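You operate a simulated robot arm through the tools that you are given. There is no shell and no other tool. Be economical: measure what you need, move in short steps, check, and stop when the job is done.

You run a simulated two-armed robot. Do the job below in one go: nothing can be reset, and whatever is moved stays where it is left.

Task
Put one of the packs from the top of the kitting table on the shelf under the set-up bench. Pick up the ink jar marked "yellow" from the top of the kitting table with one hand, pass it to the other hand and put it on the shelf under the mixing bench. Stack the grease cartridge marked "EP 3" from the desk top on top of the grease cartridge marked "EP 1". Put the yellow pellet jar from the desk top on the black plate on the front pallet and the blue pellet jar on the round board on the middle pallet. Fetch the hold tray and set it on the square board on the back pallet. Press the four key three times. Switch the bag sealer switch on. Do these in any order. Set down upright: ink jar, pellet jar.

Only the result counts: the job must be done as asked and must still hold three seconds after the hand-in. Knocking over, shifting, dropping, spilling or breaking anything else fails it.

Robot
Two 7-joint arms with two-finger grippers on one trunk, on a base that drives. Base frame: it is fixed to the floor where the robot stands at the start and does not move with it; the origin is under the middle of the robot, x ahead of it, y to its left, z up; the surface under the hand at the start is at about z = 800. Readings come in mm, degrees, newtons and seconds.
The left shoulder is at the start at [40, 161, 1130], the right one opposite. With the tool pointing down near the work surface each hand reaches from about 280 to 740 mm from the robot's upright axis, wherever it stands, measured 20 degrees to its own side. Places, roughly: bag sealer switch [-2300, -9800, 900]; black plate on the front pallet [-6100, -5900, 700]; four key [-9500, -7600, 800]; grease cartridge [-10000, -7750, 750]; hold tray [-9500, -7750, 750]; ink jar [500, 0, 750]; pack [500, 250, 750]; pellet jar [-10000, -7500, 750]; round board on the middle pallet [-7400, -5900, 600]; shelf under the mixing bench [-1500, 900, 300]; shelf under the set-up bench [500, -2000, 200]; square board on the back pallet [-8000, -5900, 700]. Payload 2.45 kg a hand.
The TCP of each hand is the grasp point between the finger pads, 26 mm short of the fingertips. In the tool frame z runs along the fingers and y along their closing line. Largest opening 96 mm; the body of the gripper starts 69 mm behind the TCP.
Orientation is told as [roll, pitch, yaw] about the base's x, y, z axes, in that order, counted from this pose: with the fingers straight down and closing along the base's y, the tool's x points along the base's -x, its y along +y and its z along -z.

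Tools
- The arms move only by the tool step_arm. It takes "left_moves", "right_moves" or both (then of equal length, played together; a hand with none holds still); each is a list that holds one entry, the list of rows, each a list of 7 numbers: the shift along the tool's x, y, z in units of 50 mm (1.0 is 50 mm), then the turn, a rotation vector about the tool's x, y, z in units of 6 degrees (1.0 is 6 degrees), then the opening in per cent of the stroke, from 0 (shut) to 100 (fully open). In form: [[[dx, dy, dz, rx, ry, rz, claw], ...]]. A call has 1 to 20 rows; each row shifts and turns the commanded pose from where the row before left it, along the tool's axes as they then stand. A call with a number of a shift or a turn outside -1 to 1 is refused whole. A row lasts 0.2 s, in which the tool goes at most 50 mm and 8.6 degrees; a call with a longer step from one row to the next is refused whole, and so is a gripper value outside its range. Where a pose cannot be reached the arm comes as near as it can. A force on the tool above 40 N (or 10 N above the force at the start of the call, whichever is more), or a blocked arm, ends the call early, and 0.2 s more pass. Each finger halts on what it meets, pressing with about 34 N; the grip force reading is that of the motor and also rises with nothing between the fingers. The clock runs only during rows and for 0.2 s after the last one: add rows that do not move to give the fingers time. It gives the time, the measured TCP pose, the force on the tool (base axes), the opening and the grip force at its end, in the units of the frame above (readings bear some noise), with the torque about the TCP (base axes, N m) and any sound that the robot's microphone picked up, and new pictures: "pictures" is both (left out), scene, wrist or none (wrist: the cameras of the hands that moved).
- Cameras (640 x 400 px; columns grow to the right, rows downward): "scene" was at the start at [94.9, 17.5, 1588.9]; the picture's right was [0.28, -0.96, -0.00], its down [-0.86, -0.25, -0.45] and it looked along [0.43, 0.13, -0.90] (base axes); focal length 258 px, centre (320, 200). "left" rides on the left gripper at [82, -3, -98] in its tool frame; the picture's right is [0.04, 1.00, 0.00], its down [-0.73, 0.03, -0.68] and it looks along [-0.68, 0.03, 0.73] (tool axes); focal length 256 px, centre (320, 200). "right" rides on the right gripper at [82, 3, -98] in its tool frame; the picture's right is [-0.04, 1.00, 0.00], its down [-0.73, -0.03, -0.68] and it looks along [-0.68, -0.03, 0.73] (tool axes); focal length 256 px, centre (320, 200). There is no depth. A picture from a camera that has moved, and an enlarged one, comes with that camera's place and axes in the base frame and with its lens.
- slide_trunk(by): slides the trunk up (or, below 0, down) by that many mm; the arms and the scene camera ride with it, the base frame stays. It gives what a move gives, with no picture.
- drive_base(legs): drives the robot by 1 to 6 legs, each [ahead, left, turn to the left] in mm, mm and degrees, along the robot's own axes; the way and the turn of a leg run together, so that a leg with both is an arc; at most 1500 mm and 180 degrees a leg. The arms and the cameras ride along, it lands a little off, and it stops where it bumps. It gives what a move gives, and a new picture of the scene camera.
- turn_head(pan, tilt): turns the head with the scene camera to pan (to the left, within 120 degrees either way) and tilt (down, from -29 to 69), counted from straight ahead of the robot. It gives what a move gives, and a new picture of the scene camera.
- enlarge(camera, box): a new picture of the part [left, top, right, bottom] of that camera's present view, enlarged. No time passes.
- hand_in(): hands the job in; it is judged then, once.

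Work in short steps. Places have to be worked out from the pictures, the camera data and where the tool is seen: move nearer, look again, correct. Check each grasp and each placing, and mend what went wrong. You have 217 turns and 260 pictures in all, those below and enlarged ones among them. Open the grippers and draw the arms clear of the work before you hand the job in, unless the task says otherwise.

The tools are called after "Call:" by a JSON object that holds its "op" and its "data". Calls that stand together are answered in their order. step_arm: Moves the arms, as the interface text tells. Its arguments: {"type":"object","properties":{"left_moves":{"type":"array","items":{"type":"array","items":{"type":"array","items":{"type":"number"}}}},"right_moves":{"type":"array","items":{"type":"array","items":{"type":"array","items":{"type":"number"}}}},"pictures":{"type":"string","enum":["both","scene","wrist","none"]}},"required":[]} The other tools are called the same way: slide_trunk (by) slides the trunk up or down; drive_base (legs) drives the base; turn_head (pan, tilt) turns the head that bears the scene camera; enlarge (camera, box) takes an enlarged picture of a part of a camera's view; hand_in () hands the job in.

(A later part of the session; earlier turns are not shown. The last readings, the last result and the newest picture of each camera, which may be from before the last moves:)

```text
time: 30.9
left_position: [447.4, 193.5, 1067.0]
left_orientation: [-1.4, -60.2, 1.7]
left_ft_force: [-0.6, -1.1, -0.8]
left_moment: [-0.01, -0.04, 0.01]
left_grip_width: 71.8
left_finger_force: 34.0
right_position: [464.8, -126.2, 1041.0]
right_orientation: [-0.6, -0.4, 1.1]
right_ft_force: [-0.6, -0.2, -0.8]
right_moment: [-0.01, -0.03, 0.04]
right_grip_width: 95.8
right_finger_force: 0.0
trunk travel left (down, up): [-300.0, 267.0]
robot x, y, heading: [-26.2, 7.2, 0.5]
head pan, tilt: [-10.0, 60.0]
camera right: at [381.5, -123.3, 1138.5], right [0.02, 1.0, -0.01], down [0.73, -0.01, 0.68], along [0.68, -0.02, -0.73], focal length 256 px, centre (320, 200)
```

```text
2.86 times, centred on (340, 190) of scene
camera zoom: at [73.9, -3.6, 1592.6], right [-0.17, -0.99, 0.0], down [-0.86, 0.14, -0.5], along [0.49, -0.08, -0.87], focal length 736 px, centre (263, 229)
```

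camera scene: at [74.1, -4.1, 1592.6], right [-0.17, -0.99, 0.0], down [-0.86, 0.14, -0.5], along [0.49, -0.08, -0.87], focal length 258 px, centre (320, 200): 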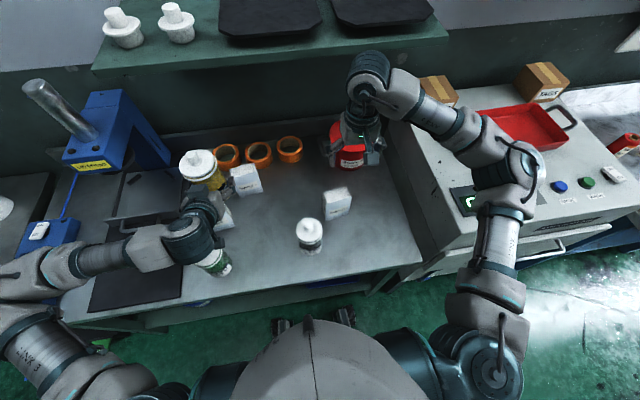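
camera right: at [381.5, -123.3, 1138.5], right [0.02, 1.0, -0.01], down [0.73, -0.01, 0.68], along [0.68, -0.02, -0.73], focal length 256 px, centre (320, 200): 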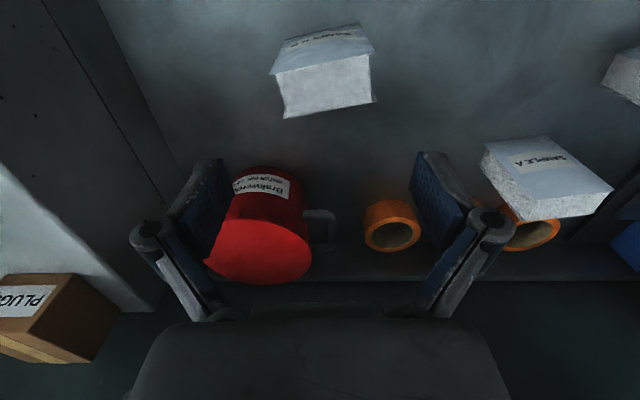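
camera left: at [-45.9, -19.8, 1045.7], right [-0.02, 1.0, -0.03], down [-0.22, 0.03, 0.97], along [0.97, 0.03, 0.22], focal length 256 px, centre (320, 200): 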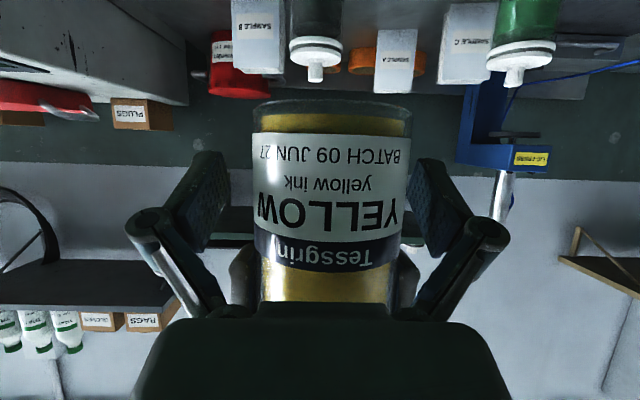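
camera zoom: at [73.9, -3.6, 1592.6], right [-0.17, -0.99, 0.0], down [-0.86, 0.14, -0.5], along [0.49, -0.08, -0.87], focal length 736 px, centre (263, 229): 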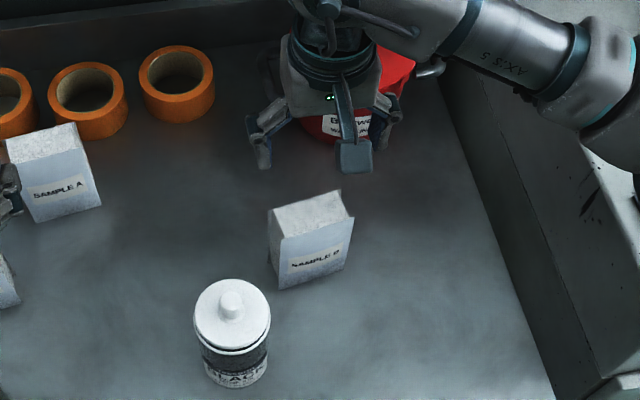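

Pack B's top is about 80×43 mm, centred near (467,-123), yawed about 8°. I'll grip across its 43 mm depth, rotating the right hand by yaw -82.

Call:
{"op": "step_arm", "data": {"right_moves": [[[0, 0, 0, 0, 0, 1, 100], [0, 0, 0, 0, 0, 1, 100], [0, 0, 0, 0, 0, 1, 100], [0, 0, 0, 0, 0, 1, 100], [0, 0, 0, 0, 0, 1, 100], [0, 0, 0, 0, 0, 1, 100], [0, 0, 0, 0, 0, 1, 100], [0, 0, 0, 0, 0, 1, 100], [0, 0, 0, 0, 0, 1, 100], [0, 0, 0, 0, 0, 1, 100], [0, 0, 0, 0, 0, 1, 100], [0, 0, 0, 0, 0, 1, 100], [0, 0, 0, 0, 0, 1, 100], [0, 0, 0, 0, 0, 0.8, 100], [0, 0, 0, 0, 0, 0, 100]]], "pictures": "both"}}

```text
time: 34.1
left_position: [449.0, 192.5, 1066.3]
left_orientation: [-1.4, -60.2, 1.8]
left_ft_force: [0.0, 0.4, -0.6]
left_moment: [-0.02, 0.03, 0.0]
left_grip_width: 71.7
left_finger_force: 33.7
right_position: [465.8, -125.8, 1041.7]
right_orientation: [0.3, -0.4, -81.8]
right_ft_force: [0.4, 0.2, 0.2]
right_moment: [0.04, 0.02, 0.02]
right_grip_width: 96.1
right_finger_force: 0.1
trunk travel left (down, up): [-300.0, 267.0]
robot x, y, heading: [-26.7, 5.9, 0.6]
head pan, tilt: [-10.0, 60.0]
camera scene: at [74.9, -3.8, 1592.5], right [-0.17, -0.99, 0.0], down [-0.86, 0.14, -0.5], along [0.49, -0.08, -0.87], focal length 258 px, centre (320, 200)
camera right: at [456.1, -44.3, 1138.7], right [0.99, 0.1, 0.01], down [0.07, -0.72, 0.69], along [0.07, -0.68, -0.73], focal length 256 px, centre (320, 200)
```

scene: 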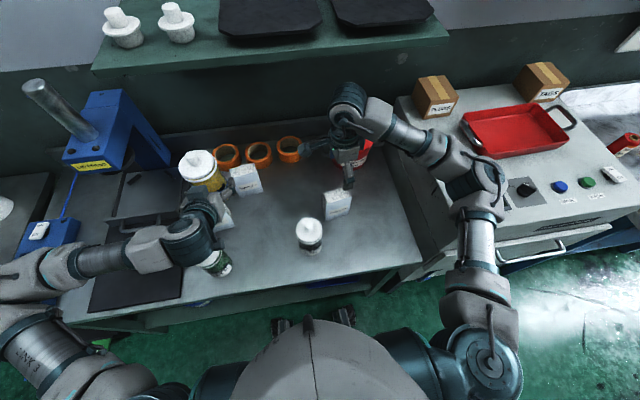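
right: 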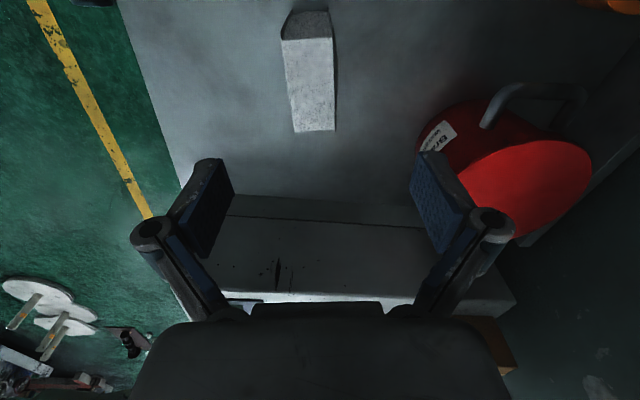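

The pack is nearly aligned, centred at about (461,-129). I'll make a small yaw/xy correction, descend to z≈850 and close.

Call:
{"op": "step_arm", "data": {"right_moves": [[[-0.04, -0.1, 0.5, 0, 0, -0.5, 100], [0, 0, 0.8, 0, 0, 0, 100], [0, 0, 0.8, 0, 0, 0, 100], [0, 0, 0.8, 0, 0, 0, 100], [0, 0, 0.8, 0, 0, 0, 100], [0, 0, 0, 0, 0, 0, 100], [0, 0, 0, 0, 0, 0, 60], [0, 0, 0, 0, 0, 0, 20], [0, 0, 0, 0, 0, 0, 0], [0, 0, 0, 0, 0, 0, 0]]], "pictures": "wrist"}}

```text
time: 36.0
left_position: [445.8, 194.1, 1065.4]
left_orientation: [-1.3, -60.3, 1.6]
left_ft_force: [0.2, 0.6, -0.1]
left_moment: [-0.01, 0.02, 0.01]
left_grip_width: 72.0
left_finger_force: 33.8
right_position: [462.7, -129.0, 862.0]
right_orientation: [0.9, -0.4, -78.8]
right_ft_force: [-4.5, -1.0, 17.8]
right_moment: [0.1, -0.23, -0.16]
right_grip_width: 73.2
right_finger_force: 34.1
trunk travel left (down, up): [-300.0, 267.0]
robot x, y, heading: [-26.9, 6.8, 0.6]
head pan, tilt: [-10.0, 60.0]
stopped in row 9 (right hand): the force on the tool passed its limit at 41 N (the readings are from after the stop); the commanded pose is now the measured one
camera right: at [446.8, -49.1, 959.6], right [0.99, 0.15, 0.02], down [0.1, -0.72, 0.68], along [0.12, -0.67, -0.73], focal length 256 px, centre (320, 200)
```

right: 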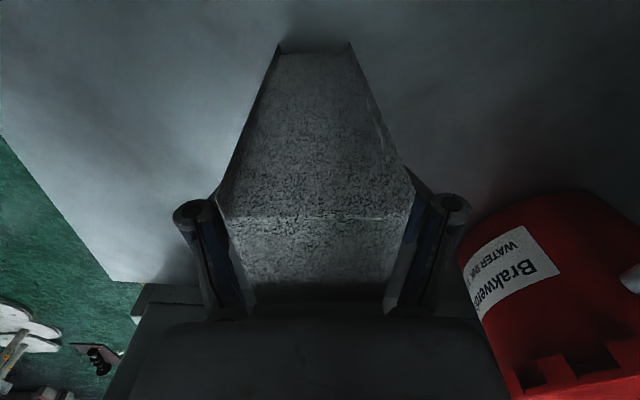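

The fingers stopped at 73 mm with upward force, which I didn't expect. I'll look closely before doing anything else.

Call:
{"op": "enlarge", "data": {"camera": "scene", "box": [270, 100, 430, 260]}}

Call:
{"op": "enlarge", "data": {"camera": "right", "box": [160, 20, 480, 320]}}

```text
2.50 times, centred on (350, 180) of scene
camera zoom: at [71.9, -3.7, 1592.6], right [-0.17, -0.99, 0.0], down [-0.86, 0.14, -0.5], along [0.49, -0.08, -0.87], focal length 644 px, centre (245, 250)
```

zoom: 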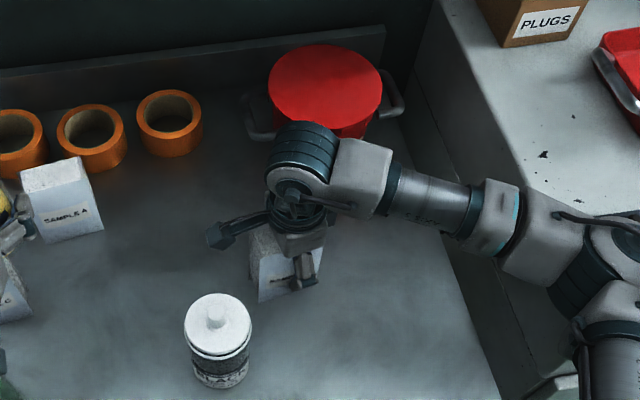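

```text
1.33 times, centred on (320, 170) of right
camera zoom: at [446.8, -49.1, 959.6], right [0.99, 0.15, 0.02], down [0.1, -0.72, 0.68], along [0.12, -0.67, -0.73], focal length 341 px, centre (320, 240)
```

zoom: 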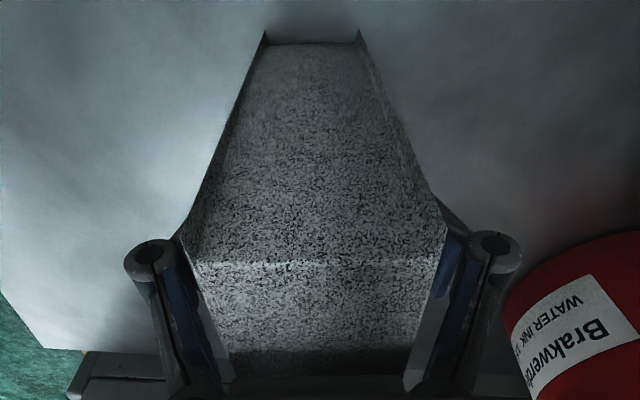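

The pack is about 120 mm tall, so the palm is likely touching its top at about 925. I'll lift 12 mm and then close fully.

Call:
{"op": "step_arm", "data": {"right_moves": [[[0, 0, -0.24, 0, 0, 0, 76], [0, 0, 0, 0, 0, 0, 60], [0, 0, 0, 0, 0, 0, 20], [0, 0, 0, 0, 0, 0, 0], [0, 0, 0, 0, 0, 0, 0]]], "pictures": "wrist"}}

```text
time: 37.2
left_position: [445.7, 193.3, 1067.5]
left_orientation: [-1.3, -60.4, 1.7]
left_ft_force: [0.2, 0.0, -0.5]
left_moment: [0.0, 0.0, 0.0]
left_grip_width: 71.7
left_finger_force: 34.2
right_position: [462.0, -130.8, 872.4]
right_orientation: [0.8, -0.5, -78.9]
right_ft_force: [1.0, -1.8, 5.0]
right_moment: [-0.1, -0.12, 0.0]
right_grip_width: 53.3
right_finger_force: 33.9
trunk travel left (down, up): [-300.0, 267.0]
robot x, y, heading: [-26.7, 4.5, 0.2]
head pan, tilt: [-10.0, 60.0]
camera right: at [447.0, -49.5, 970.1], right [0.99, 0.15, 0.01], down [0.1, -0.72, 0.68], along [0.12, -0.68, -0.73], focal length 256 px, centre (320, 200)
```

right: 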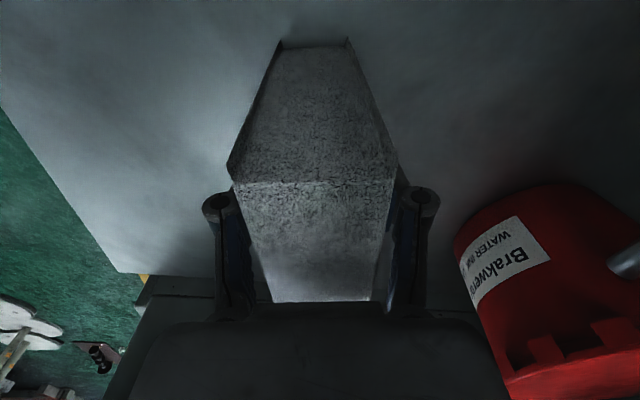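

It is gripped at 53 mm. I'll lift it.

Call:
{"op": "step_arm", "data": {"right_moves": [[[0, 0, -0.5, 0, 0, 0, 0], [0, 0, -0.9, 0, 0, 0, 0], [0, 0, -0.9, 0, 0, 0, 0], [0, 0, -0.9, 0, 0, 0, 0], [0, 0, -0.9, 0, 0, 0, 0], [0, 0, 0, 0, 0, 0, 0]]], "pictures": "both"}}

```text
time: 38.6
left_position: [447.2, 193.4, 1066.1]
left_orientation: [-1.5, -60.3, 1.7]
left_ft_force: [0.1, -0.2, -0.9]
left_moment: [-0.01, 0.0, 0.02]
left_grip_width: 71.6
left_finger_force: 34.0
right_position: [459.1, -129.2, 1076.3]
right_orientation: [0.7, -0.5, -78.9]
right_ft_force: [0.2, -0.5, -2.9]
right_moment: [-0.03, -0.01, 0.0]
right_grip_width: 52.4
right_finger_force: 34.4
trunk travel left (down, up): [-300.0, 267.0]
robot x, y, heading: [-29.0, 6.9, 0.4]
head pan, tilt: [-10.0, 60.0]
camera scene: at [75.9, -3.7, 1592.3], right [-0.17, -0.99, 0.0], down [-0.86, 0.14, -0.5], along [0.49, -0.08, -0.87], focal length 258 px, centre (320, 200)
camera right: at [444.3, -47.6, 1174.8], right [0.99, 0.15, 0.01], down [0.1, -0.72, 0.69], along [0.11, -0.68, -0.73], focal length 256 px, centre (320, 200)
```

scene: 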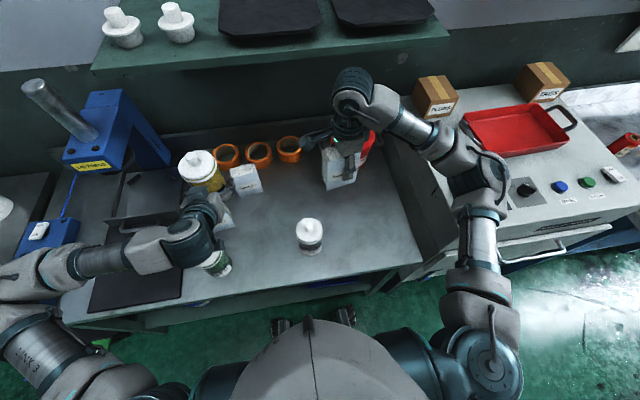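
right: 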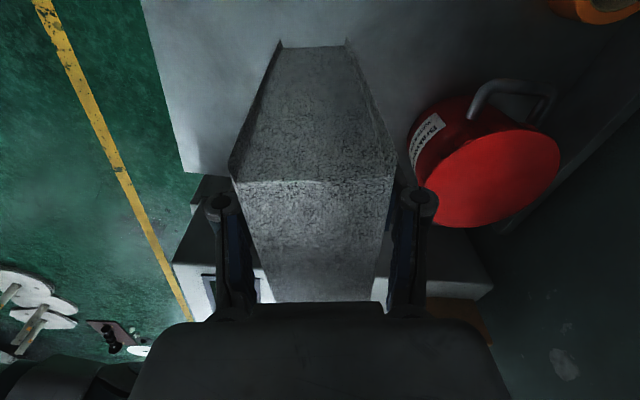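

The pack is held. Now I'll back out and strafe right to the set-up bench.

Call:
{"op": "drive_base", "data": {"legs": [[-600, 0, 0], [0, -1000, 0], [0, -800, 0]]}}

Call:
{"op": "turn_head", "data": {"pan": -5, "tilt": 45}}

```text
time: 50.6
left_position: [-139.7, -1588.4, 1067.4]
left_orientation: [-1.2, -60.3, 2.3]
left_ft_force: [-0.2, 0.0, -0.4]
left_moment: [-0.01, 0.02, -0.01]
left_grip_width: 71.6
left_finger_force: 33.9
right_position: [-125.1, -1910.7, 1078.0]
right_orientation: [0.7, -0.3, -78.2]
right_ft_force: [0.7, -0.3, -2.7]
right_moment: [-0.03, -0.02, 0.01]
right_grip_width: 49.7
right_finger_force: 34.3
trunk travel left (down, up): [-300.0, 267.0]
robot x, y, heading: [-612.8, -1779.8, 1.0]
head pan, tilt: [-10.0, 60.0]
camera scene: at [-509.5, -1790.2, 1592.4], right [-0.16, -0.99, 0.0], down [-0.86, 0.14, -0.5], along [0.49, -0.08, -0.87], focal length 258 px, centre (320, 200)
```

scene: 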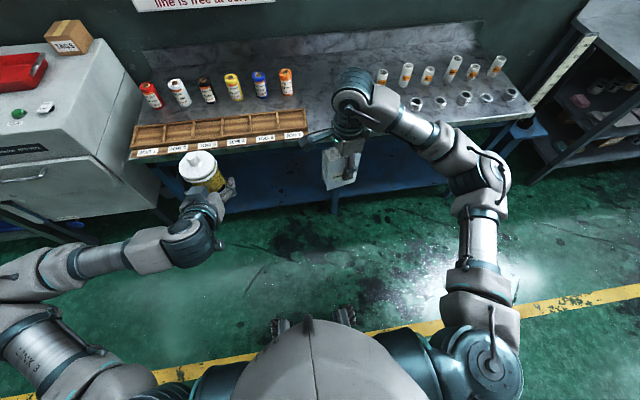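

```text
time: 51.4
left_position: [-144.8, -1588.2, 1068.7]
left_orientation: [-1.3, -60.5, 2.3]
left_ft_force: [0.2, -0.5, -1.1]
left_moment: [0.0, 0.01, 0.02]
left_grip_width: 71.7
left_finger_force: 33.9
right_position: [-129.0, -1909.6, 1079.0]
right_orientation: [0.9, -0.6, -78.3]
right_ft_force: [0.1, 0.1, -3.0]
right_moment: [-0.01, -0.01, 0.0]
right_grip_width: 49.9
right_finger_force: 34.2
trunk travel left (down, up): [-300.0, 267.0]
robot x, y, heading: [-608.7, -1781.1, 0.9]
head pan, tilt: [-5.0, 45.0]
camera scene: at [-494.3, -1784.3, 1611.8], right [-0.07, -1.0, 0.0], down [-0.71, 0.05, -0.7], along [0.7, -0.05, -0.71], focal length 258 px, centre (320, 200)
```

scene: 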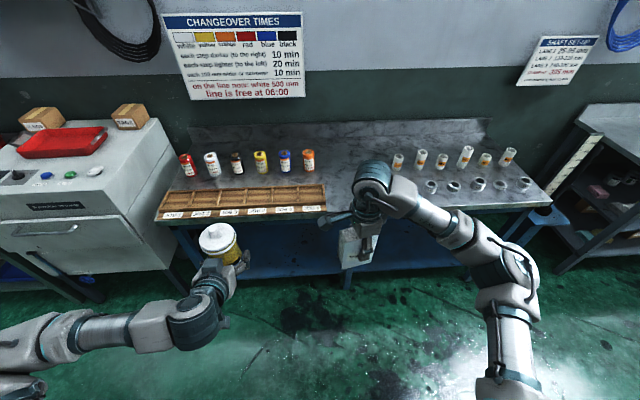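

The set-up shelf looks mostly empty, with a possible middle leg near y≈-1986. I'll lower the trunk and turn the right hand to point forward.

Call:
{"op": "slide_trunk", "data": {"by": -300}}

Call:
{"op": "step_arm", "data": {"right_moves": [[[0, 0, 0, 0, 0, -1, 0], [0, 0, 0, 0, 0, -1, 0], [0, 0, 0, 0, 0, -1, 0], [0, 0, 0, 0, 0, -1, 0], [0, 0, 0, 0, 0, -1, 0], [0, 0, 0, 0, 0, -1, 0], [0, 0, 0, 0, 0, -1, 0], [0, 0, 0, 0, 0, -1, 0], [0, 0, 0, 0, 0, -1, 0], [0, 0, 0, 0, 0, -1, 0], [0, 0, 0, 0, 0, -1, 0], [0, 0, 0, 0, 0, -1, 0], [0, 0, 0, 0, 0, -1, 0], [0, 0, 0, 0, -1, 0, 0], [0, 0, 0, 0, -1, 0, 0], [0, 0, 0, 0, -1, 0, 0], [0, 0, 0, 0, -1, 0, 0], [0, 0, 0, 0, -1, 0, 0], [0, 0, 0, 0, -1, 0, 0], [0, 0, 0, 0, 0, 0, 0]]], "pictures": "scene"}}

```text
time: 54.4
left_position: [-134.4, -1588.2, 554.2]
left_orientation: [-0.5, -31.1, 1.7]
left_ft_force: [-0.1, 0.9, -0.8]
left_moment: [-0.04, 0.02, -0.01]
left_grip_width: 71.8
left_finger_force: 34.0
right_position: [-129.0, -1910.7, 780.0]
right_orientation: [1.1, -0.6, -78.1]
right_ft_force: [0.2, 0.1, -1.8]
right_moment: [-0.02, 0.0, -0.03]
right_grip_width: 49.6
right_finger_force: 33.8
trunk travel left (down, up): [0.0, 567.0]
robot x, y, heading: [-609.6, -1779.3, 1.0]
head pan, tilt: [-5.0, 45.0]
```

```text
time: 58.6
left_position: [-133.1, -1587.9, 554.0]
left_orientation: [-0.6, -31.2, 1.6]
left_ft_force: [-0.1, -0.8, -0.4]
left_moment: [-0.03, 0.1, -0.03]
left_grip_width: 71.8
left_finger_force: 33.7
right_position: [-129.1, -1911.9, 777.6]
right_orientation: [-0.4, -37.1, -0.1]
right_ft_force: [0.2, -0.6, -3.7]
right_moment: [0.01, 0.0, 0.01]
right_grip_width: 49.7
right_finger_force: 34.8
trunk travel left (down, up): [0.0, 567.0]
robot x, y, heading: [-609.5, -1781.1, 1.1]
head pan, tilt: [-5.0, 45.0]
camera scene: at [-184.8, -1779.7, 1248.7], right [-0.07, -1.0, 0.0], down [-0.71, 0.05, -0.7], along [0.7, -0.05, -0.71], focal length 258 px, centre (320, 200)
```

scene: 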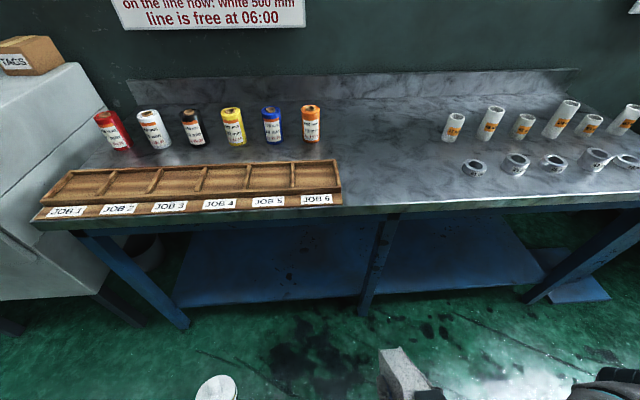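

The shelf front is at x≈280, with a middle leg at y≈-2000; I'll use the left half. I'll pitch the right hand further forward and lower it outside the bench.

Call:
{"op": "step_arm", "data": {"right_moves": [[[0, 0, 0, 0, -1, 0, 0], [0, 0, 0, 0, -1, 0, 0], [0, 0, 0, 0, -1, 0, 0], [0, 0, 0, 0, -1, 0, 0], [0, 0, 0, 0, -1, 0, 0], [0, 0, 0, 0, -1, 0, 0], [0.84, 0, 0.257, 0, 0, 0, 0], [0.84, 0, 0.257, 0, 0, 0, 0], [0.84, 0, 0.257, 0, 0, 0, 0], [0.84, 0, 0.257, 0, 0, 0, 0], [0.84, 0, 0.257, 0, 0, 0, 0], [0.84, 0, 0.257, 0, 0, 0, 0], [0.84, 0, 0.257, 0, 0, 0, 0], [0.84, 0, 0.257, 0, 0, 0, 0], [0.84, 0, 0.257, 0, 0, 0, 0], [0.84, 0, 0.257, 0, 0, 0, 0], [0, 0, 0, 0, 0, 0, 0]]], "pictures": "both"}}

```text
time: 62.2
left_position: [-133.4, -1588.3, 554.0]
left_orientation: [-0.6, -31.2, 1.8]
left_ft_force: [-0.5, 0.5, -1.5]
left_moment: [-0.02, 0.07, 0.02]
left_grip_width: 71.5
left_finger_force: 34.0
right_position: [-67.8, -1772.9, 442.8]
right_orientation: [-1.6, -72.6, 0.8]
right_ft_force: [0.2, -0.6, -3.5]
right_moment: [-0.02, 0.05, 0.0]
right_grip_width: 49.7
right_finger_force: 34.0
right hand out of reach, approached as far as the arm can: row 1, 2, 3, 4, 5, 6, 7, 12, 13, 14, 15, 16
trunk travel left (down, up): [0.0, 567.0]
robot x, y, heading: [-608.4, -1776.1, 1.1]
head pan, tilt: [-5.0, 45.0]
camera scene: at [-184.9, -1777.4, 1248.8], right [-0.07, -1.0, 0.0], down [-0.71, 0.05, -0.7], along [0.7, -0.05, -0.71], focal length 258 px, centre (320, 200)
camera right: at [-186.8, -1767.9, 394.9], right [0.02, 1.0, 0.03], down [-0.43, -0.02, 0.9], along [0.9, -0.04, 0.43], focal length 256 px, centre (320, 200)
```

scene: 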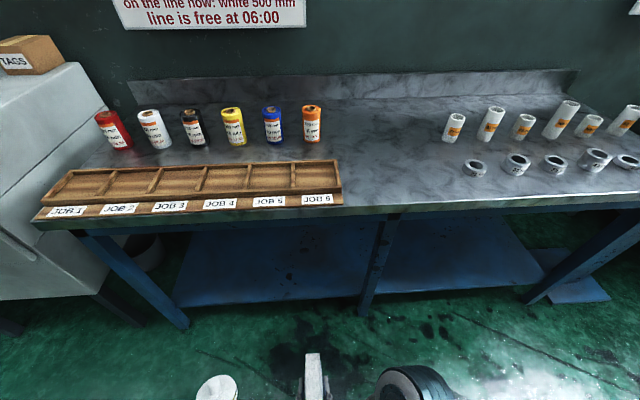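
right: 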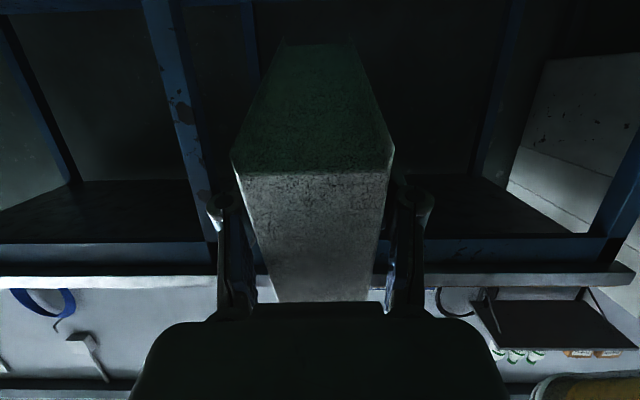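

The leaned trunk shifts the shoulders forward, so the target was too close to them. I'll move the hand forward to about x≈120, y≈-1832, z≈338.

Call:
{"op": "step_arm", "data": {"right_moves": [[[-0.243, 0.267, 0.797, 0, 0, 0, 0], [-0.243, 0.267, 0.797, 0, 0, 0, 0], [-0.243, 0.267, 0.797, 0, 0, 0, 0], [-0.243, 0.267, 0.797, 0, 0, 0, 0], [-0.243, 0.267, 0.797, 0, 0, 0, 0], [-0.243, 0.267, 0.797, 0, 0, 0, 0], [0, 0, 0, 0, 0, 0, 0], [0, 0, 0, 0, 0, 0, 0]]], "pictures": "both"}}

```text
time: 64.0
left_position: [-133.6, -1587.5, 553.5]
left_orientation: [-0.6, -31.1, 1.6]
left_ft_force: [-0.1, -1.1, 0.0]
left_moment: [0.0, 0.06, 0.01]
left_grip_width: 71.5
left_finger_force: 34.4
right_position: [182.9, -1691.4, 441.7]
right_orientation: [-1.1, -73.1, 1.0]
right_ft_force: [-0.1, -0.8, -2.7]
right_moment: [-0.03, 0.03, 0.02]
right_grip_width: 49.4
right_finger_force: 34.2
trunk travel left (down, up): [0.0, 567.0]
robot x, y, heading: [-610.3, -1777.4, 0.7]
head pan, tilt: [-5.0, 45.0]
camera scene: at [-183.6, -1776.8, 1248.3], right [-0.07, -1.0, 0.0], down [-0.71, 0.05, -0.7], along [0.7, -0.05, -0.71], focal length 258 px, centre (320, 200)
camera right: at [64.5, -1687.5, 392.5], right [0.02, 1.0, 0.03], down [-0.43, -0.02, 0.9], along [0.9, -0.03, 0.43], focal length 256 px, centre (320, 200)
```

scene: 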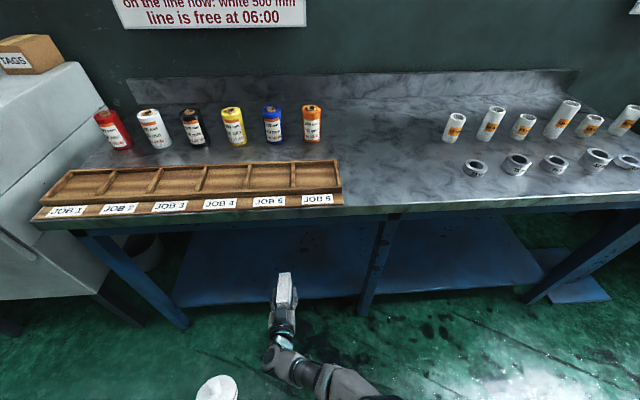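
right: 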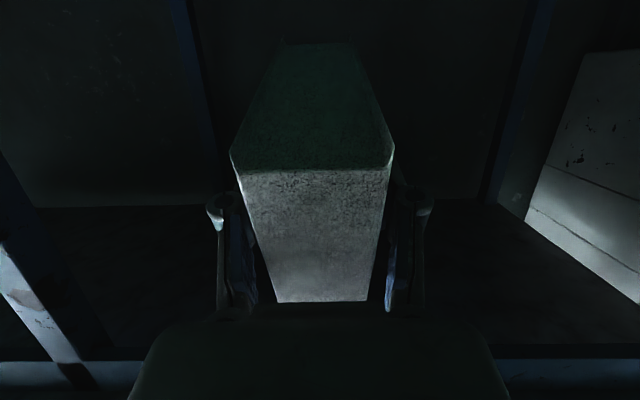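

The hand is at (183,-1691,442), lined up with the left half of the shelf. I'll move forward 200 mm and down 100 mm.

Call:
{"op": "step_arm", "data": {"right_moves": [[[0.15, 0, 0.88, 0, 0, 0, 0], [0.15, 0, 0.88, 0, 0, 0, 0], [0.15, 0, 0.88, 0, 0, 0, 0], [0.15, 0, 0.88, 0, 0, 0, 0], [0.15, 0, 0.88, 0, 0, 0, 0], [0, 0, 0, 0, 0, 0, 0]]], "pictures": "scene"}}

```text
time: 65.4
left_position: [-133.0, -1587.9, 553.6]
left_orientation: [-0.7, -31.2, 1.8]
left_ft_force: [0.6, -0.5, 0.2]
left_moment: [-0.02, 0.08, 0.01]
left_grip_width: 71.5
left_finger_force: 34.0
right_position: [231.3, -1727.1, 430.2]
right_orientation: [-1.2, -73.1, 0.7]
right_ft_force: [-0.1, -0.7, -3.3]
right_moment: [0.0, 0.04, -0.01]
right_grip_width: 49.8
right_finger_force: 34.8
right hand out of reach, approached as far as the arm can: row 1, 2, 3, 4, 5
trunk travel left (down, up): [0.0, 567.0]
robot x, y, heading: [-612.4, -1781.3, 0.7]
head pan, tilt: [-5.0, 45.0]
camera scene: at [-183.7, -1777.1, 1248.3], right [-0.07, -1.0, 0.0], down [-0.71, 0.05, -0.7], along [0.7, -0.05, -0.71], focal length 258 px, centre (320, 200)
```

scene: 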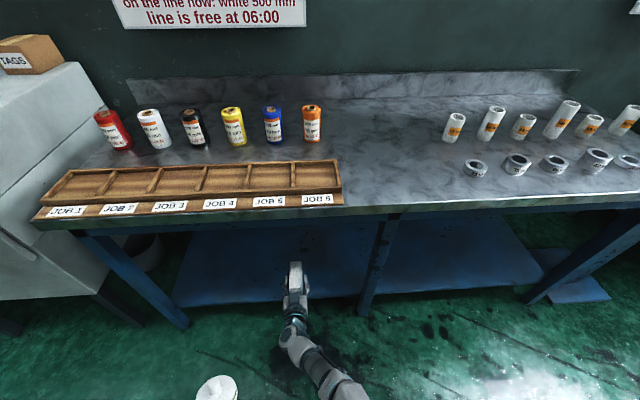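

That is the reach limit. I'll retract a bit and lower the hand where I can, then drive the robot forward.

Call:
{"op": "step_arm", "data": {"right_moves": [[[0.23, 0.3, -0.76, 0, 0, 0, 0], [0.23, 0.3, -0.76, 0, 0, 0, 0], [0.8, 0, 0.24, 0, 0, 0, 0], [0.8, 0, 0.24, 0, 0, 0, 0], [0, 0, 0, 0, 0, 0, 0]]], "pictures": "none"}}

Call:
{"op": "drive_base", "data": {"legs": [[150, 0, 0]]}}

```text
time: 66.6
left_position: [-134.2, -1587.7, 554.0]
left_orientation: [-0.6, -31.1, 1.7]
left_ft_force: [0.0, -0.6, -0.1]
left_moment: [0.0, 0.09, 0.03]
left_grip_width: 71.5
left_finger_force: 33.9
right_position: [150.7, -1693.6, 365.8]
right_orientation: [-1.9, -72.0, 0.7]
right_ft_force: [-0.5, 0.1, -3.2]
right_moment: [0.03, 0.07, -0.04]
right_grip_width: 49.8
right_finger_force: 33.9
right hand out of reach, approached as far as the arm can: row 4
trunk travel left (down, up): [0.0, 567.0]
robot x, y, heading: [-610.5, -1783.1, 0.9]
head pan, tilt: [-5.0, 45.0]
```

```text
time: 68.0
left_position: [17.4, -1583.8, 553.0]
left_orientation: [-0.6, -31.2, 1.8]
left_ft_force: [0.0, 0.0, -0.1]
left_moment: [0.0, 0.07, 0.0]
left_grip_width: 71.4
left_finger_force: 34.2
right_position: [300.2, -1691.3, 366.3]
right_orientation: [-1.9, -71.8, 0.9]
right_ft_force: [0.6, 0.3, -4.2]
right_moment: [-0.01, -0.01, 0.01]
right_grip_width: 49.5
right_finger_force: 34.4
trunk travel left (down, up): [0.0, 567.0]
robot x, y, heading: [-460.0, -1777.0, 1.1]
head pan, tilt: [-5.0, 45.0]
camera scene: at [-32.6, -1774.0, 1248.0], right [-0.07, -1.0, 0.0], down [-0.71, 0.05, -0.7], along [0.7, -0.05, -0.71], focal length 258 px, centre (320, 200)
```

scene: 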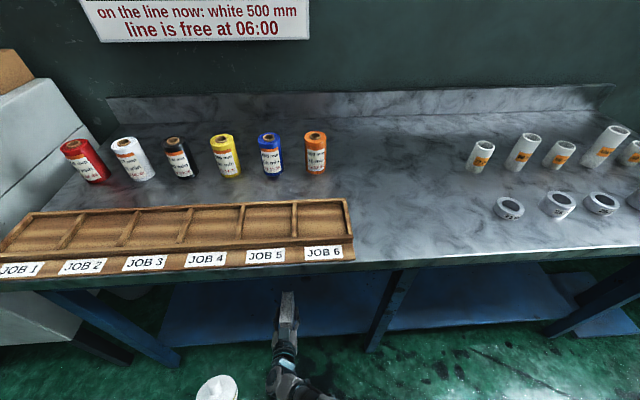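

The hand is reaching across the body's centre line, which limits the arm. I'll shift the robot 200 mm left and move the hand back to its own side.

Call:
{"op": "drive_base", "data": {"legs": [[0, 200, 0]]}}

Call:
{"op": "step_arm", "data": {"right_moves": [[[0, -0.8, 0, 0, 0, 0, 0], [0, -0.8, 0, 0, 0, 0, 0], [0, -0.8, 0, 0, 0, 0, 0], [0, -0.8, 0, 0, 0, 0, 0], [0, -0.8, 0, 0, 0, 0, 0], [0.6, 0, 0.2, 0, 0, 0, 0], [0, 0, 0, 0, 0, 0, 0]]], "pictures": "scene"}}

```text
time: 69.6
left_position: [10.1, -1389.1, 558.2]
left_orientation: [-0.1, -31.5, 1.6]
left_ft_force: [-0.1, -1.4, -0.9]
left_moment: [0.06, 0.08, 0.04]
left_grip_width: 71.4
left_finger_force: 33.6
right_position: [297.9, -1492.9, 369.6]
right_orientation: [-0.5, -72.4, -0.5]
right_ft_force: [0.5, -0.8, -3.8]
right_moment: [0.0, 0.03, -0.02]
right_grip_width: 49.6
right_finger_force: 34.1
trunk travel left (down, up): [0.0, 567.0]
robot x, y, heading: [-462.7, -1577.9, 1.1]
head pan, tilt: [-5.0, 45.0]
camera scene: at [-37.2, -1581.2, 1248.5], right [-0.07, -1.0, 0.0], down [-0.71, 0.05, -0.7], along [0.7, -0.05, -0.71], focal length 258 px, centre (320, 200)
```

scene: 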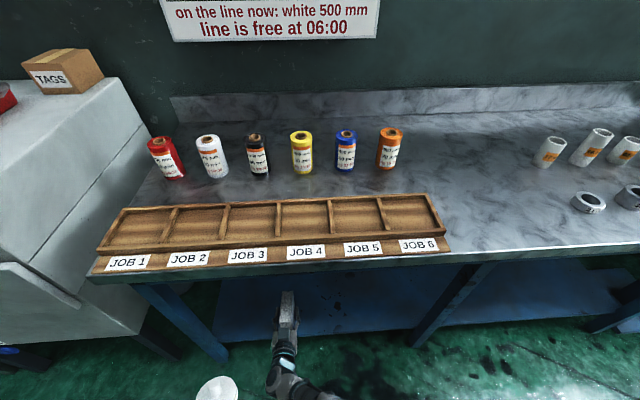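

```text
time: 71.2
left_position: [10.4, -1385.1, 559.6]
left_orientation: [0.1, -31.8, 2.4]
left_ft_force: [-1.1, 0.0, -0.4]
left_moment: [-0.01, 0.05, 0.0]
left_grip_width: 71.6
left_finger_force: 33.8
right_position: [321.3, -1576.8, 432.4]
right_orientation: [-2.2, -71.8, 0.1]
right_ft_force: [0.8, 0.9, -2.7]
right_moment: [0.01, 0.04, 0.01]
right_grip_width: 49.7
right_finger_force: 34.1
right hand out of reach, approached as far as the arm can: row 1, 2, 3, 4, 5, 6
trunk travel left (down, up): [0.0, 567.0]
robot x, y, heading: [-460.2, -1581.5, 1.3]
head pan, tilt: [-5.0, 45.0]
camera scene: at [-37.4, -1575.8, 1248.7], right [-0.07, -1.0, 0.0], down [-0.71, 0.05, -0.7], along [0.7, -0.05, -0.71], focal length 258 px, centre (320, 200)
```

scene: 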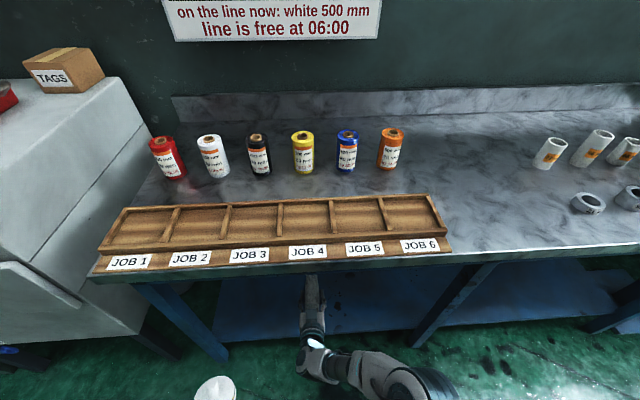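

Pointing fully forward this low runs into wrist limits. I'll reduce the pitch to about -42 and descend.

Call:
{"op": "step_arm", "data": {"right_moves": [[[0, 0, 0, 0, 1, 0, 0], [0, 0, 0, 0, 1, 0, 0], [0, 0, 0, 0, 1, 0, 0], [0, 0, 0, 0, 1, 0, 0], [0, 0, 0, 0, 1, 0, 0], [0.535, -0.4, 0.594, 0, 0, 0, 0], [0.535, -0.4, 0.594, 0, 0, 0, 0], [0, 0, 0, 0, 0, 0, 0]]], "pictures": "scene"}}

```text
time: 73.0
left_position: [12.2, -1383.7, 560.0]
left_orientation: [0.1, -31.9, 2.4]
left_ft_force: [-0.4, -0.2, 1.5]
left_moment: [-0.03, 0.08, -0.01]
left_grip_width: 71.3
left_finger_force: 34.2
right_position: [321.8, -1617.5, 352.8]
right_orientation: [-0.5, -42.7, -0.7]
right_ft_force: [0.8, -0.3, -2.8]
right_moment: [0.0, 0.02, 0.0]
right_grip_width: 49.5
right_finger_force: 34.4
trunk travel left (down, up): [0.0, 567.0]
robot x, y, heading: [-462.5, -1578.7, 1.1]
head pan, tilt: [-5.0, 45.0]
camera scene: at [-37.2, -1576.3, 1248.6], right [-0.07, -1.0, 0.0], down [-0.71, 0.05, -0.7], along [0.7, -0.05, -0.71], focal length 258 px, centre (320, 200)
```

scene: 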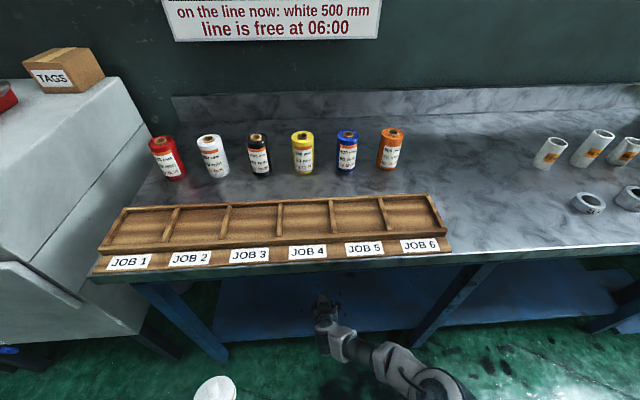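

That works. I'll drive forward 85 mm so the pack is fully over the shelf, then look from a steeper head angle.

Call:
{"op": "drive_base", "data": {"legs": [[85, 0, 0]]}}

Call:
{"op": "step_arm", "data": {"right_moves": [[[0.27, 0, 0.3, 0, 0, 0, 0], [0.27, 0, 0.3, 0, 0, 0, 0], [0.1, 0, 0.11, 0, 0, 0, 0], [0.1, 0, 0.11, 0, 0, 0, 0], [0.1, 0, 0.11, 0, 0, 0, 0], [0, 0, 0, 0, 0, 0, 0]]], "pictures": "scene"}}

```text
time: 74.0
left_position: [96.3, -1384.0, 559.3]
left_orientation: [0.1, -31.8, 2.4]
left_ft_force: [0.2, -0.6, -0.9]
left_moment: [-0.01, 0.07, 0.04]
left_grip_width: 71.5
left_finger_force: 34.3
right_position: [405.6, -1615.9, 350.9]
right_orientation: [-0.5, -42.5, -0.7]
right_ft_force: [0.7, -0.3, -3.4]
right_moment: [0.0, 0.01, 0.01]
right_grip_width: 49.7
right_finger_force: 33.4
trunk travel left (down, up): [0.0, 567.0]
robot x, y, heading: [-380.1, -1584.0, 1.0]
head pan, tilt: [-5.0, 45.0]
camera scene: at [49.0, -1574.7, 1247.8], right [-0.07, -1.0, 0.0], down [-0.71, 0.05, -0.7], along [0.7, -0.05, -0.71], focal length 258 px, centre (320, 200)
```

scene: 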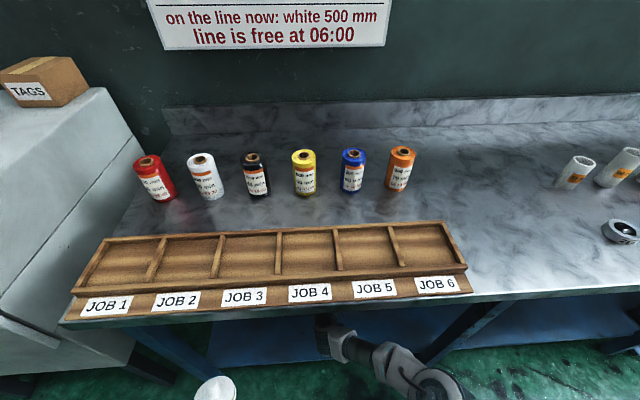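

```text
time: 75.4
left_position: [95.8, -1379.9, 561.8]
left_orientation: [0.5, -32.2, 3.1]
left_ft_force: [0.8, -0.2, -0.8]
left_moment: [0.0, 0.04, 0.01]
left_grip_width: 71.2
left_finger_force: 34.5
right_position: [407.7, -1614.4, 292.3]
right_orientation: [-0.4, -43.1, -0.8]
right_ft_force: [0.0, -0.1, -3.1]
right_moment: [-0.02, -0.03, 0.02]
right_grip_width: 49.5
right_finger_force: 34.0
trunk travel left (down, up): [0.0, 567.0]
robot x, y, heading: [-377.6, -1580.1, 1.0]
head pan, tilt: [-5.0, 45.0]
camera scene: at [47.7, -1574.6, 1248.4], right [-0.07, -1.0, 0.0], down [-0.71, 0.05, -0.7], along [0.7, -0.05, -0.71], focal length 258 px, centre (320, 200)
```

scene: 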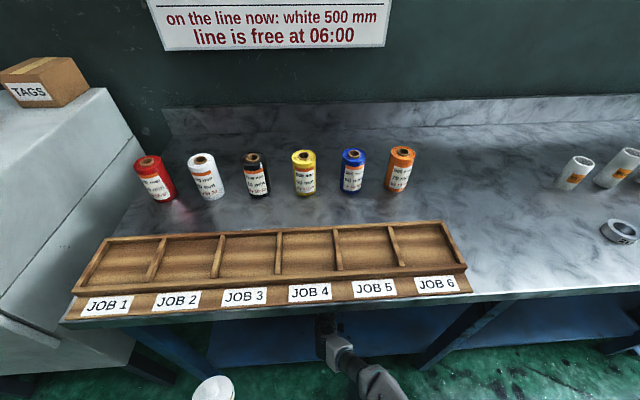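

No contact yet at z=292. I'll descend slowly, watching the force.

Call:
{"op": "step_arm", "data": {"right_moves": [[[0.067, 0, 0.074, 0, 0, 0, 0], [0.067, 0, 0.074, 0, 0, 0, 0], [0.067, 0, 0.074, 0, 0, 0, 0], [0.067, 0, 0.074, 0, 0, 0, 0], [0, 0, 0, 0, 0, 0, 0]]], "pictures": "wrist"}}

```text
time: 76.6
left_position: [96.4, -1379.9, 561.0]
left_orientation: [0.4, -32.2, 3.1]
left_ft_force: [-0.7, -0.1, -0.7]
left_moment: [-0.02, 0.06, -0.02]
left_grip_width: 71.2
left_finger_force: 34.3
right_position: [406.4, -1617.5, 281.1]
right_orientation: [-0.4, -42.9, -0.8]
right_ft_force: [-0.6, 0.3, -2.8]
right_moment: [0.01, 0.01, -0.03]
right_grip_width: 49.1
right_finger_force: 33.7
right hand out of reach, approached as far as the arm can: row 3, 4
trunk travel left (down, up): [0.0, 567.0]
robot x, y, heading: [-379.0, -1575.4, 1.1]
head pan, tilt: [-5.0, 45.0]
camera right: at [278.7, -1611.8, 297.4], right [0.05, 1.0, 0.02], down [0.07, -0.03, 1.0], along [1.0, -0.05, -0.07], focal length 256 px, centre (320, 200)
```

right: 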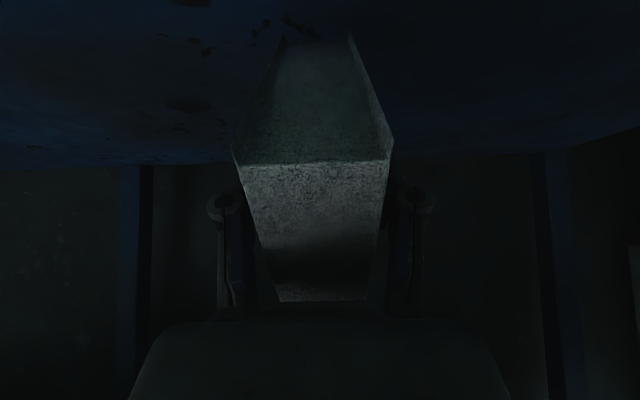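

The shelf surface is near z≈200 and the hand is at its reach limit. I'll pull back 35 mm, which still leaves the pack fully over the shelf, and keep descending to contact.

Call:
{"op": "step_arm", "data": {"right_moves": [[[0.51, 0, -0.47, 0, 0, 0, 0], [0.067, 0, 0.074, 0, 0, 0, 0], [0.067, 0, 0.074, 0, 0, 0, 0], [0.067, 0, 0.074, 0, 0, 0, 0], [0.067, 0, 0.074, 0, 0, 0, 0], [0.067, 0, 0.074, 0, 0, 0, 0], [0, 0, 0, 0, 0, 0, 0]]], "pictures": "none"}}

```text
time: 78.0
left_position: [96.4, -1379.6, 562.0]
left_orientation: [0.7, -32.4, 3.3]
left_ft_force: [-0.2, 0.4, 0.8]
left_moment: [0.03, 0.06, 0.0]
left_grip_width: 71.5
left_finger_force: 34.2
right_position: [375.7, -1615.9, 271.0]
right_orientation: [-0.2, -44.0, -0.9]
right_ft_force: [4.0, 3.1, 16.3]
right_moment: [0.45, -0.65, 0.02]
right_grip_width: 49.7
right_finger_force: 33.5
trunk travel left (down, up): [0.0, 567.0]
robot x, y, heading: [-381.0, -1577.8, 1.0]
head pan, tilt: [-5.0, 45.0]
stopped in row 6 (right hand): the force on the tool passed its limit at 44 N (the readings are from after the stop); the commanded pose is now the measured one
```

Contact: the pack's lower edge is on the shelf. I'll lift slightly, rotate nearer to vertical so it sets down on its base, and lower again.

Call:
{"op": "step_arm", "data": {"right_moves": [[[-0.2, 0, -0.22, 0, 0, 0, 0], [0, 0, 0, 0, 1, 0, 0], [0, 0, 0, 0, 1, 0, 0], [0, 0, 0, 0, 1, 0, 0], [0, 0, 0, 0, 1, 0, 0], [0, 0, 0, 0, 1, 0, 0], [0, 0, 0, 0, 1, 0, 0], [0, 0, 0, 0, 0, 0, 0]]], "pictures": "both"}}

```text
time: 79.8
left_position: [98.9, -1378.5, 561.1]
left_orientation: [0.8, -32.5, 3.5]
left_ft_force: [0.1, 1.1, -1.0]
left_moment: [0.01, 0.05, -0.01]
left_grip_width: 71.5
left_finger_force: 33.8
right_position: [343.8, -1630.6, 284.6]
right_orientation: [-0.2, -10.6, -1.2]
right_ft_force: [0.3, -0.4, -3.0]
right_moment: [0.03, -0.01, 0.02]
right_grip_width: 49.9
right_finger_force: 34.2
right hand out of reach, approached as far as the arm can: row 5, 6, 7
trunk travel left (down, up): [0.0, 567.0]
robot x, y, heading: [-377.9, -1578.6, 1.0]
head pan, tilt: [-5.0, 45.0]
camera scene: at [47.7, -1574.9, 1248.3], right [-0.07, -1.0, 0.0], down [-0.71, 0.05, -0.7], along [0.7, -0.05, -0.71], focal length 258 px, centre (320, 200)
camera right: at [245.0, -1624.6, 365.4], right [0.06, 1.0, 0.0], down [0.6, -0.04, 0.8], along [0.8, -0.04, -0.6], focal length 256 px, centre (320, 200)
```

scene: 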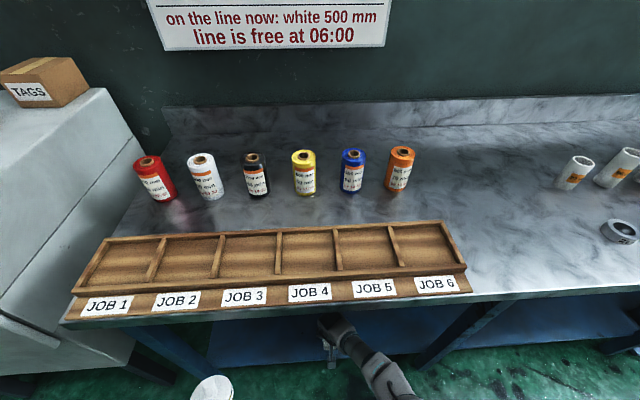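
right: 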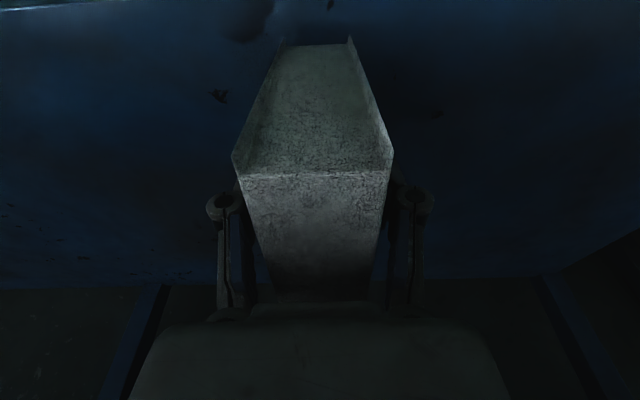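

The pack is nearly upright above the shelf, but its rear edge is only about 20 mm inside the front edge. I'll drive 40 mm forward, then lower to contact.

Call:
{"op": "drive_base", "data": {"legs": [[40, 0, 0]]}}

Call:
{"op": "step_arm", "data": {"right_moves": [[[0.02, 0, 0.1, 0, 0, 0, 0], [0.02, 0, 0.1, 0, 0, 0, 0], [0.02, 0, 0.1, 0, 0, 0, 0], [0.02, 0, 0.1, 0, 0, 0, 0], [0, 0, 0, 0, 0, 0, 0]]], "pictures": "wrist"}}

```text
time: 80.7
left_position: [138.6, -1378.0, 560.3]
left_orientation: [0.9, -32.3, 3.5]
left_ft_force: [-0.2, 0.0, -0.4]
left_moment: [-0.03, 0.03, -0.05]
left_grip_width: 71.4
left_finger_force: 33.7
right_position: [384.3, -1629.6, 282.5]
right_orientation: [-0.2, -10.5, -1.2]
right_ft_force: [-0.3, -0.4, -2.4]
right_moment: [0.0, -0.01, 0.0]
right_grip_width: 49.6
right_finger_force: 34.5
trunk travel left (down, up): [0.0, 567.0]
robot x, y, heading: [-337.4, -1576.6, 1.0]
head pan, tilt: [-5.0, 45.0]
camera scene: at [89.2, -1574.3, 1247.8], right [-0.07, -1.0, 0.0], down [-0.71, 0.05, -0.7], along [0.7, -0.05, -0.71], focal length 258 px, centre (320, 200)
```

scene: 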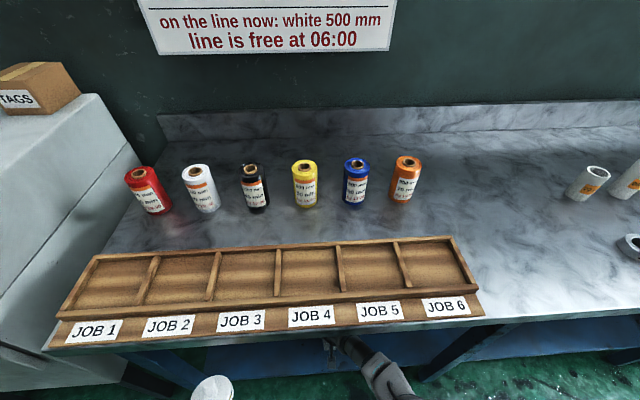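

```text
time: 81.9
left_position: [140.4, -1375.8, 562.7]
left_orientation: [1.3, -32.8, 4.2]
left_ft_force: [-0.2, -0.3, -0.6]
left_moment: [0.03, 0.04, 0.02]
left_grip_width: 71.5
left_finger_force: 33.9
right_position: [377.3, -1632.1, 265.8]
right_orientation: [-0.2, -10.9, -1.0]
right_ft_force: [-0.1, 0.2, -3.1]
right_moment: [0.0, -0.05, -0.01]
right_grip_width: 49.7
right_finger_force: 34.3
right hand out of reach, approached as far as the arm can: row 2, 3
trunk travel left (down, up): [0.0, 567.0]
robot x, y, heading: [-340.8, -1577.0, 1.0]
head pan, tilt: [-5.0, 45.0]
camera right: at [277.9, -1626.3, 346.6], right [0.06, 1.0, 0.0], down [0.59, -0.04, 0.81], along [0.8, -0.04, -0.59], focal length 256 px, centre (320, 200)
```

right: 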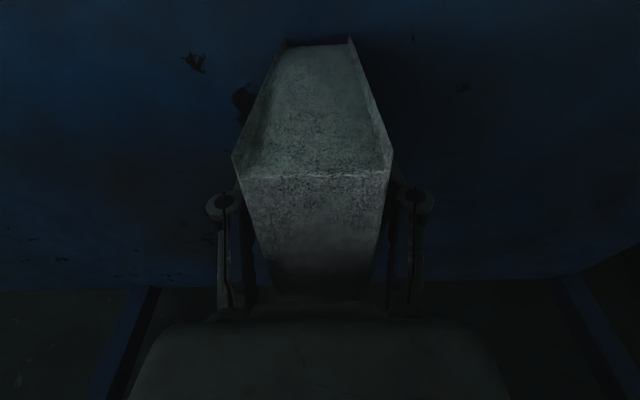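

No contact yet at z=266; I'll lower a bit more.

Call:
{"op": "step_arm", "data": {"right_moves": [[[0.1, 0, 0.08, 0, 0, 0, 0], [0.06, 0, 0.1, 0, 0, 0, 0], [0.06, 0, 0.1, 0, 0, 0, 0], [0.06, 0, 0.1, 0, 0, 0, 0], [0, 0, 0, 0, 0, 0, 0]]], "pictures": "none"}}

```text
time: 82.6
left_position: [137.8, -1374.4, 566.8]
left_orientation: [1.4, -33.1, 4.6]
left_ft_force: [0.1, 0.1, -0.3]
left_moment: [-0.02, 0.05, 0.01]
left_grip_width: 71.4
left_finger_force: 34.4
right_position: [375.5, -1631.2, 264.7]
right_orientation: [0.1, -12.2, -1.1]
right_ft_force: [-4.6, -0.3, 29.8]
right_moment: [-0.34, 1.58, -0.08]
right_grip_width: 49.9
right_finger_force: 34.2
right hand out of reach, approached as far as the arm can: row 2
trunk travel left (down, up): [0.0, 567.0]
robot x, y, heading: [-339.5, -1578.0, 1.1]
head pan, tilt: [-5.0, 45.0]
stopped in row 3 (right hand): the force on the tool passed its limit at 45 N (the readings are from after the stop); the commanded pose is now the measured one
```

Contact is firm, so I'll open the fingers slowly and retreat upward and back along the tool axis.

Call:
{"op": "step_arm", "data": {"right_moves": [[[0, 0, -0.04, 0, 0, 0, 40], [0, 0, 0, 0, 0, 0, 55], [0, 0, 0, 0, 0, 0, 65], [0, 0, 0, 0, 0, 0, 100], [0, 0, 0, 0, 0, 0, 100], [0, 0, 0, 0, 0, 0, 100]]], "pictures": "wrist"}}

```text
time: 84.0
left_position: [141.6, -1373.7, 565.3]
left_orientation: [1.5, -33.2, 4.7]
left_ft_force: [-0.2, 0.0, -0.5]
left_moment: [-0.03, 0.04, 0.02]
left_grip_width: 71.1
left_finger_force: 33.9
right_position: [373.1, -1631.5, 261.7]
right_orientation: [0.1, -11.9, -1.1]
right_ft_force: [-1.0, -0.1, 0.3]
right_moment: [-0.01, -0.01, 0.02]
right_grip_width: 96.2
right_finger_force: 0.1
trunk travel left (down, up): [0.0, 567.0]
robot x, y, heading: [-339.1, -1577.0, 1.2]
head pan, tilt: [-5.0, 45.0]
camera right: at [272.4, -1626.7, 340.6], right [0.06, 1.0, 0.01], down [0.58, -0.04, 0.82], along [0.81, -0.04, -0.58], focal length 256 px, centre (320, 200)
```

right: 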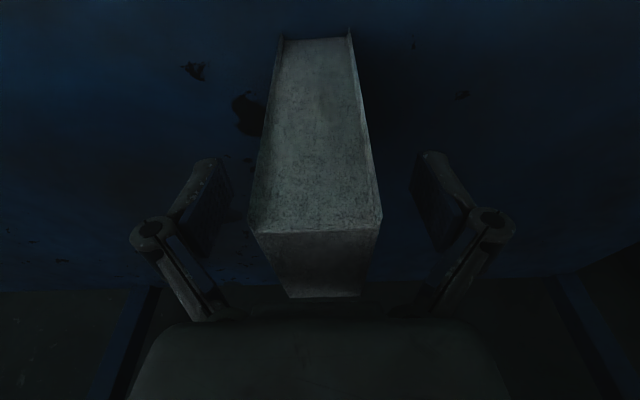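

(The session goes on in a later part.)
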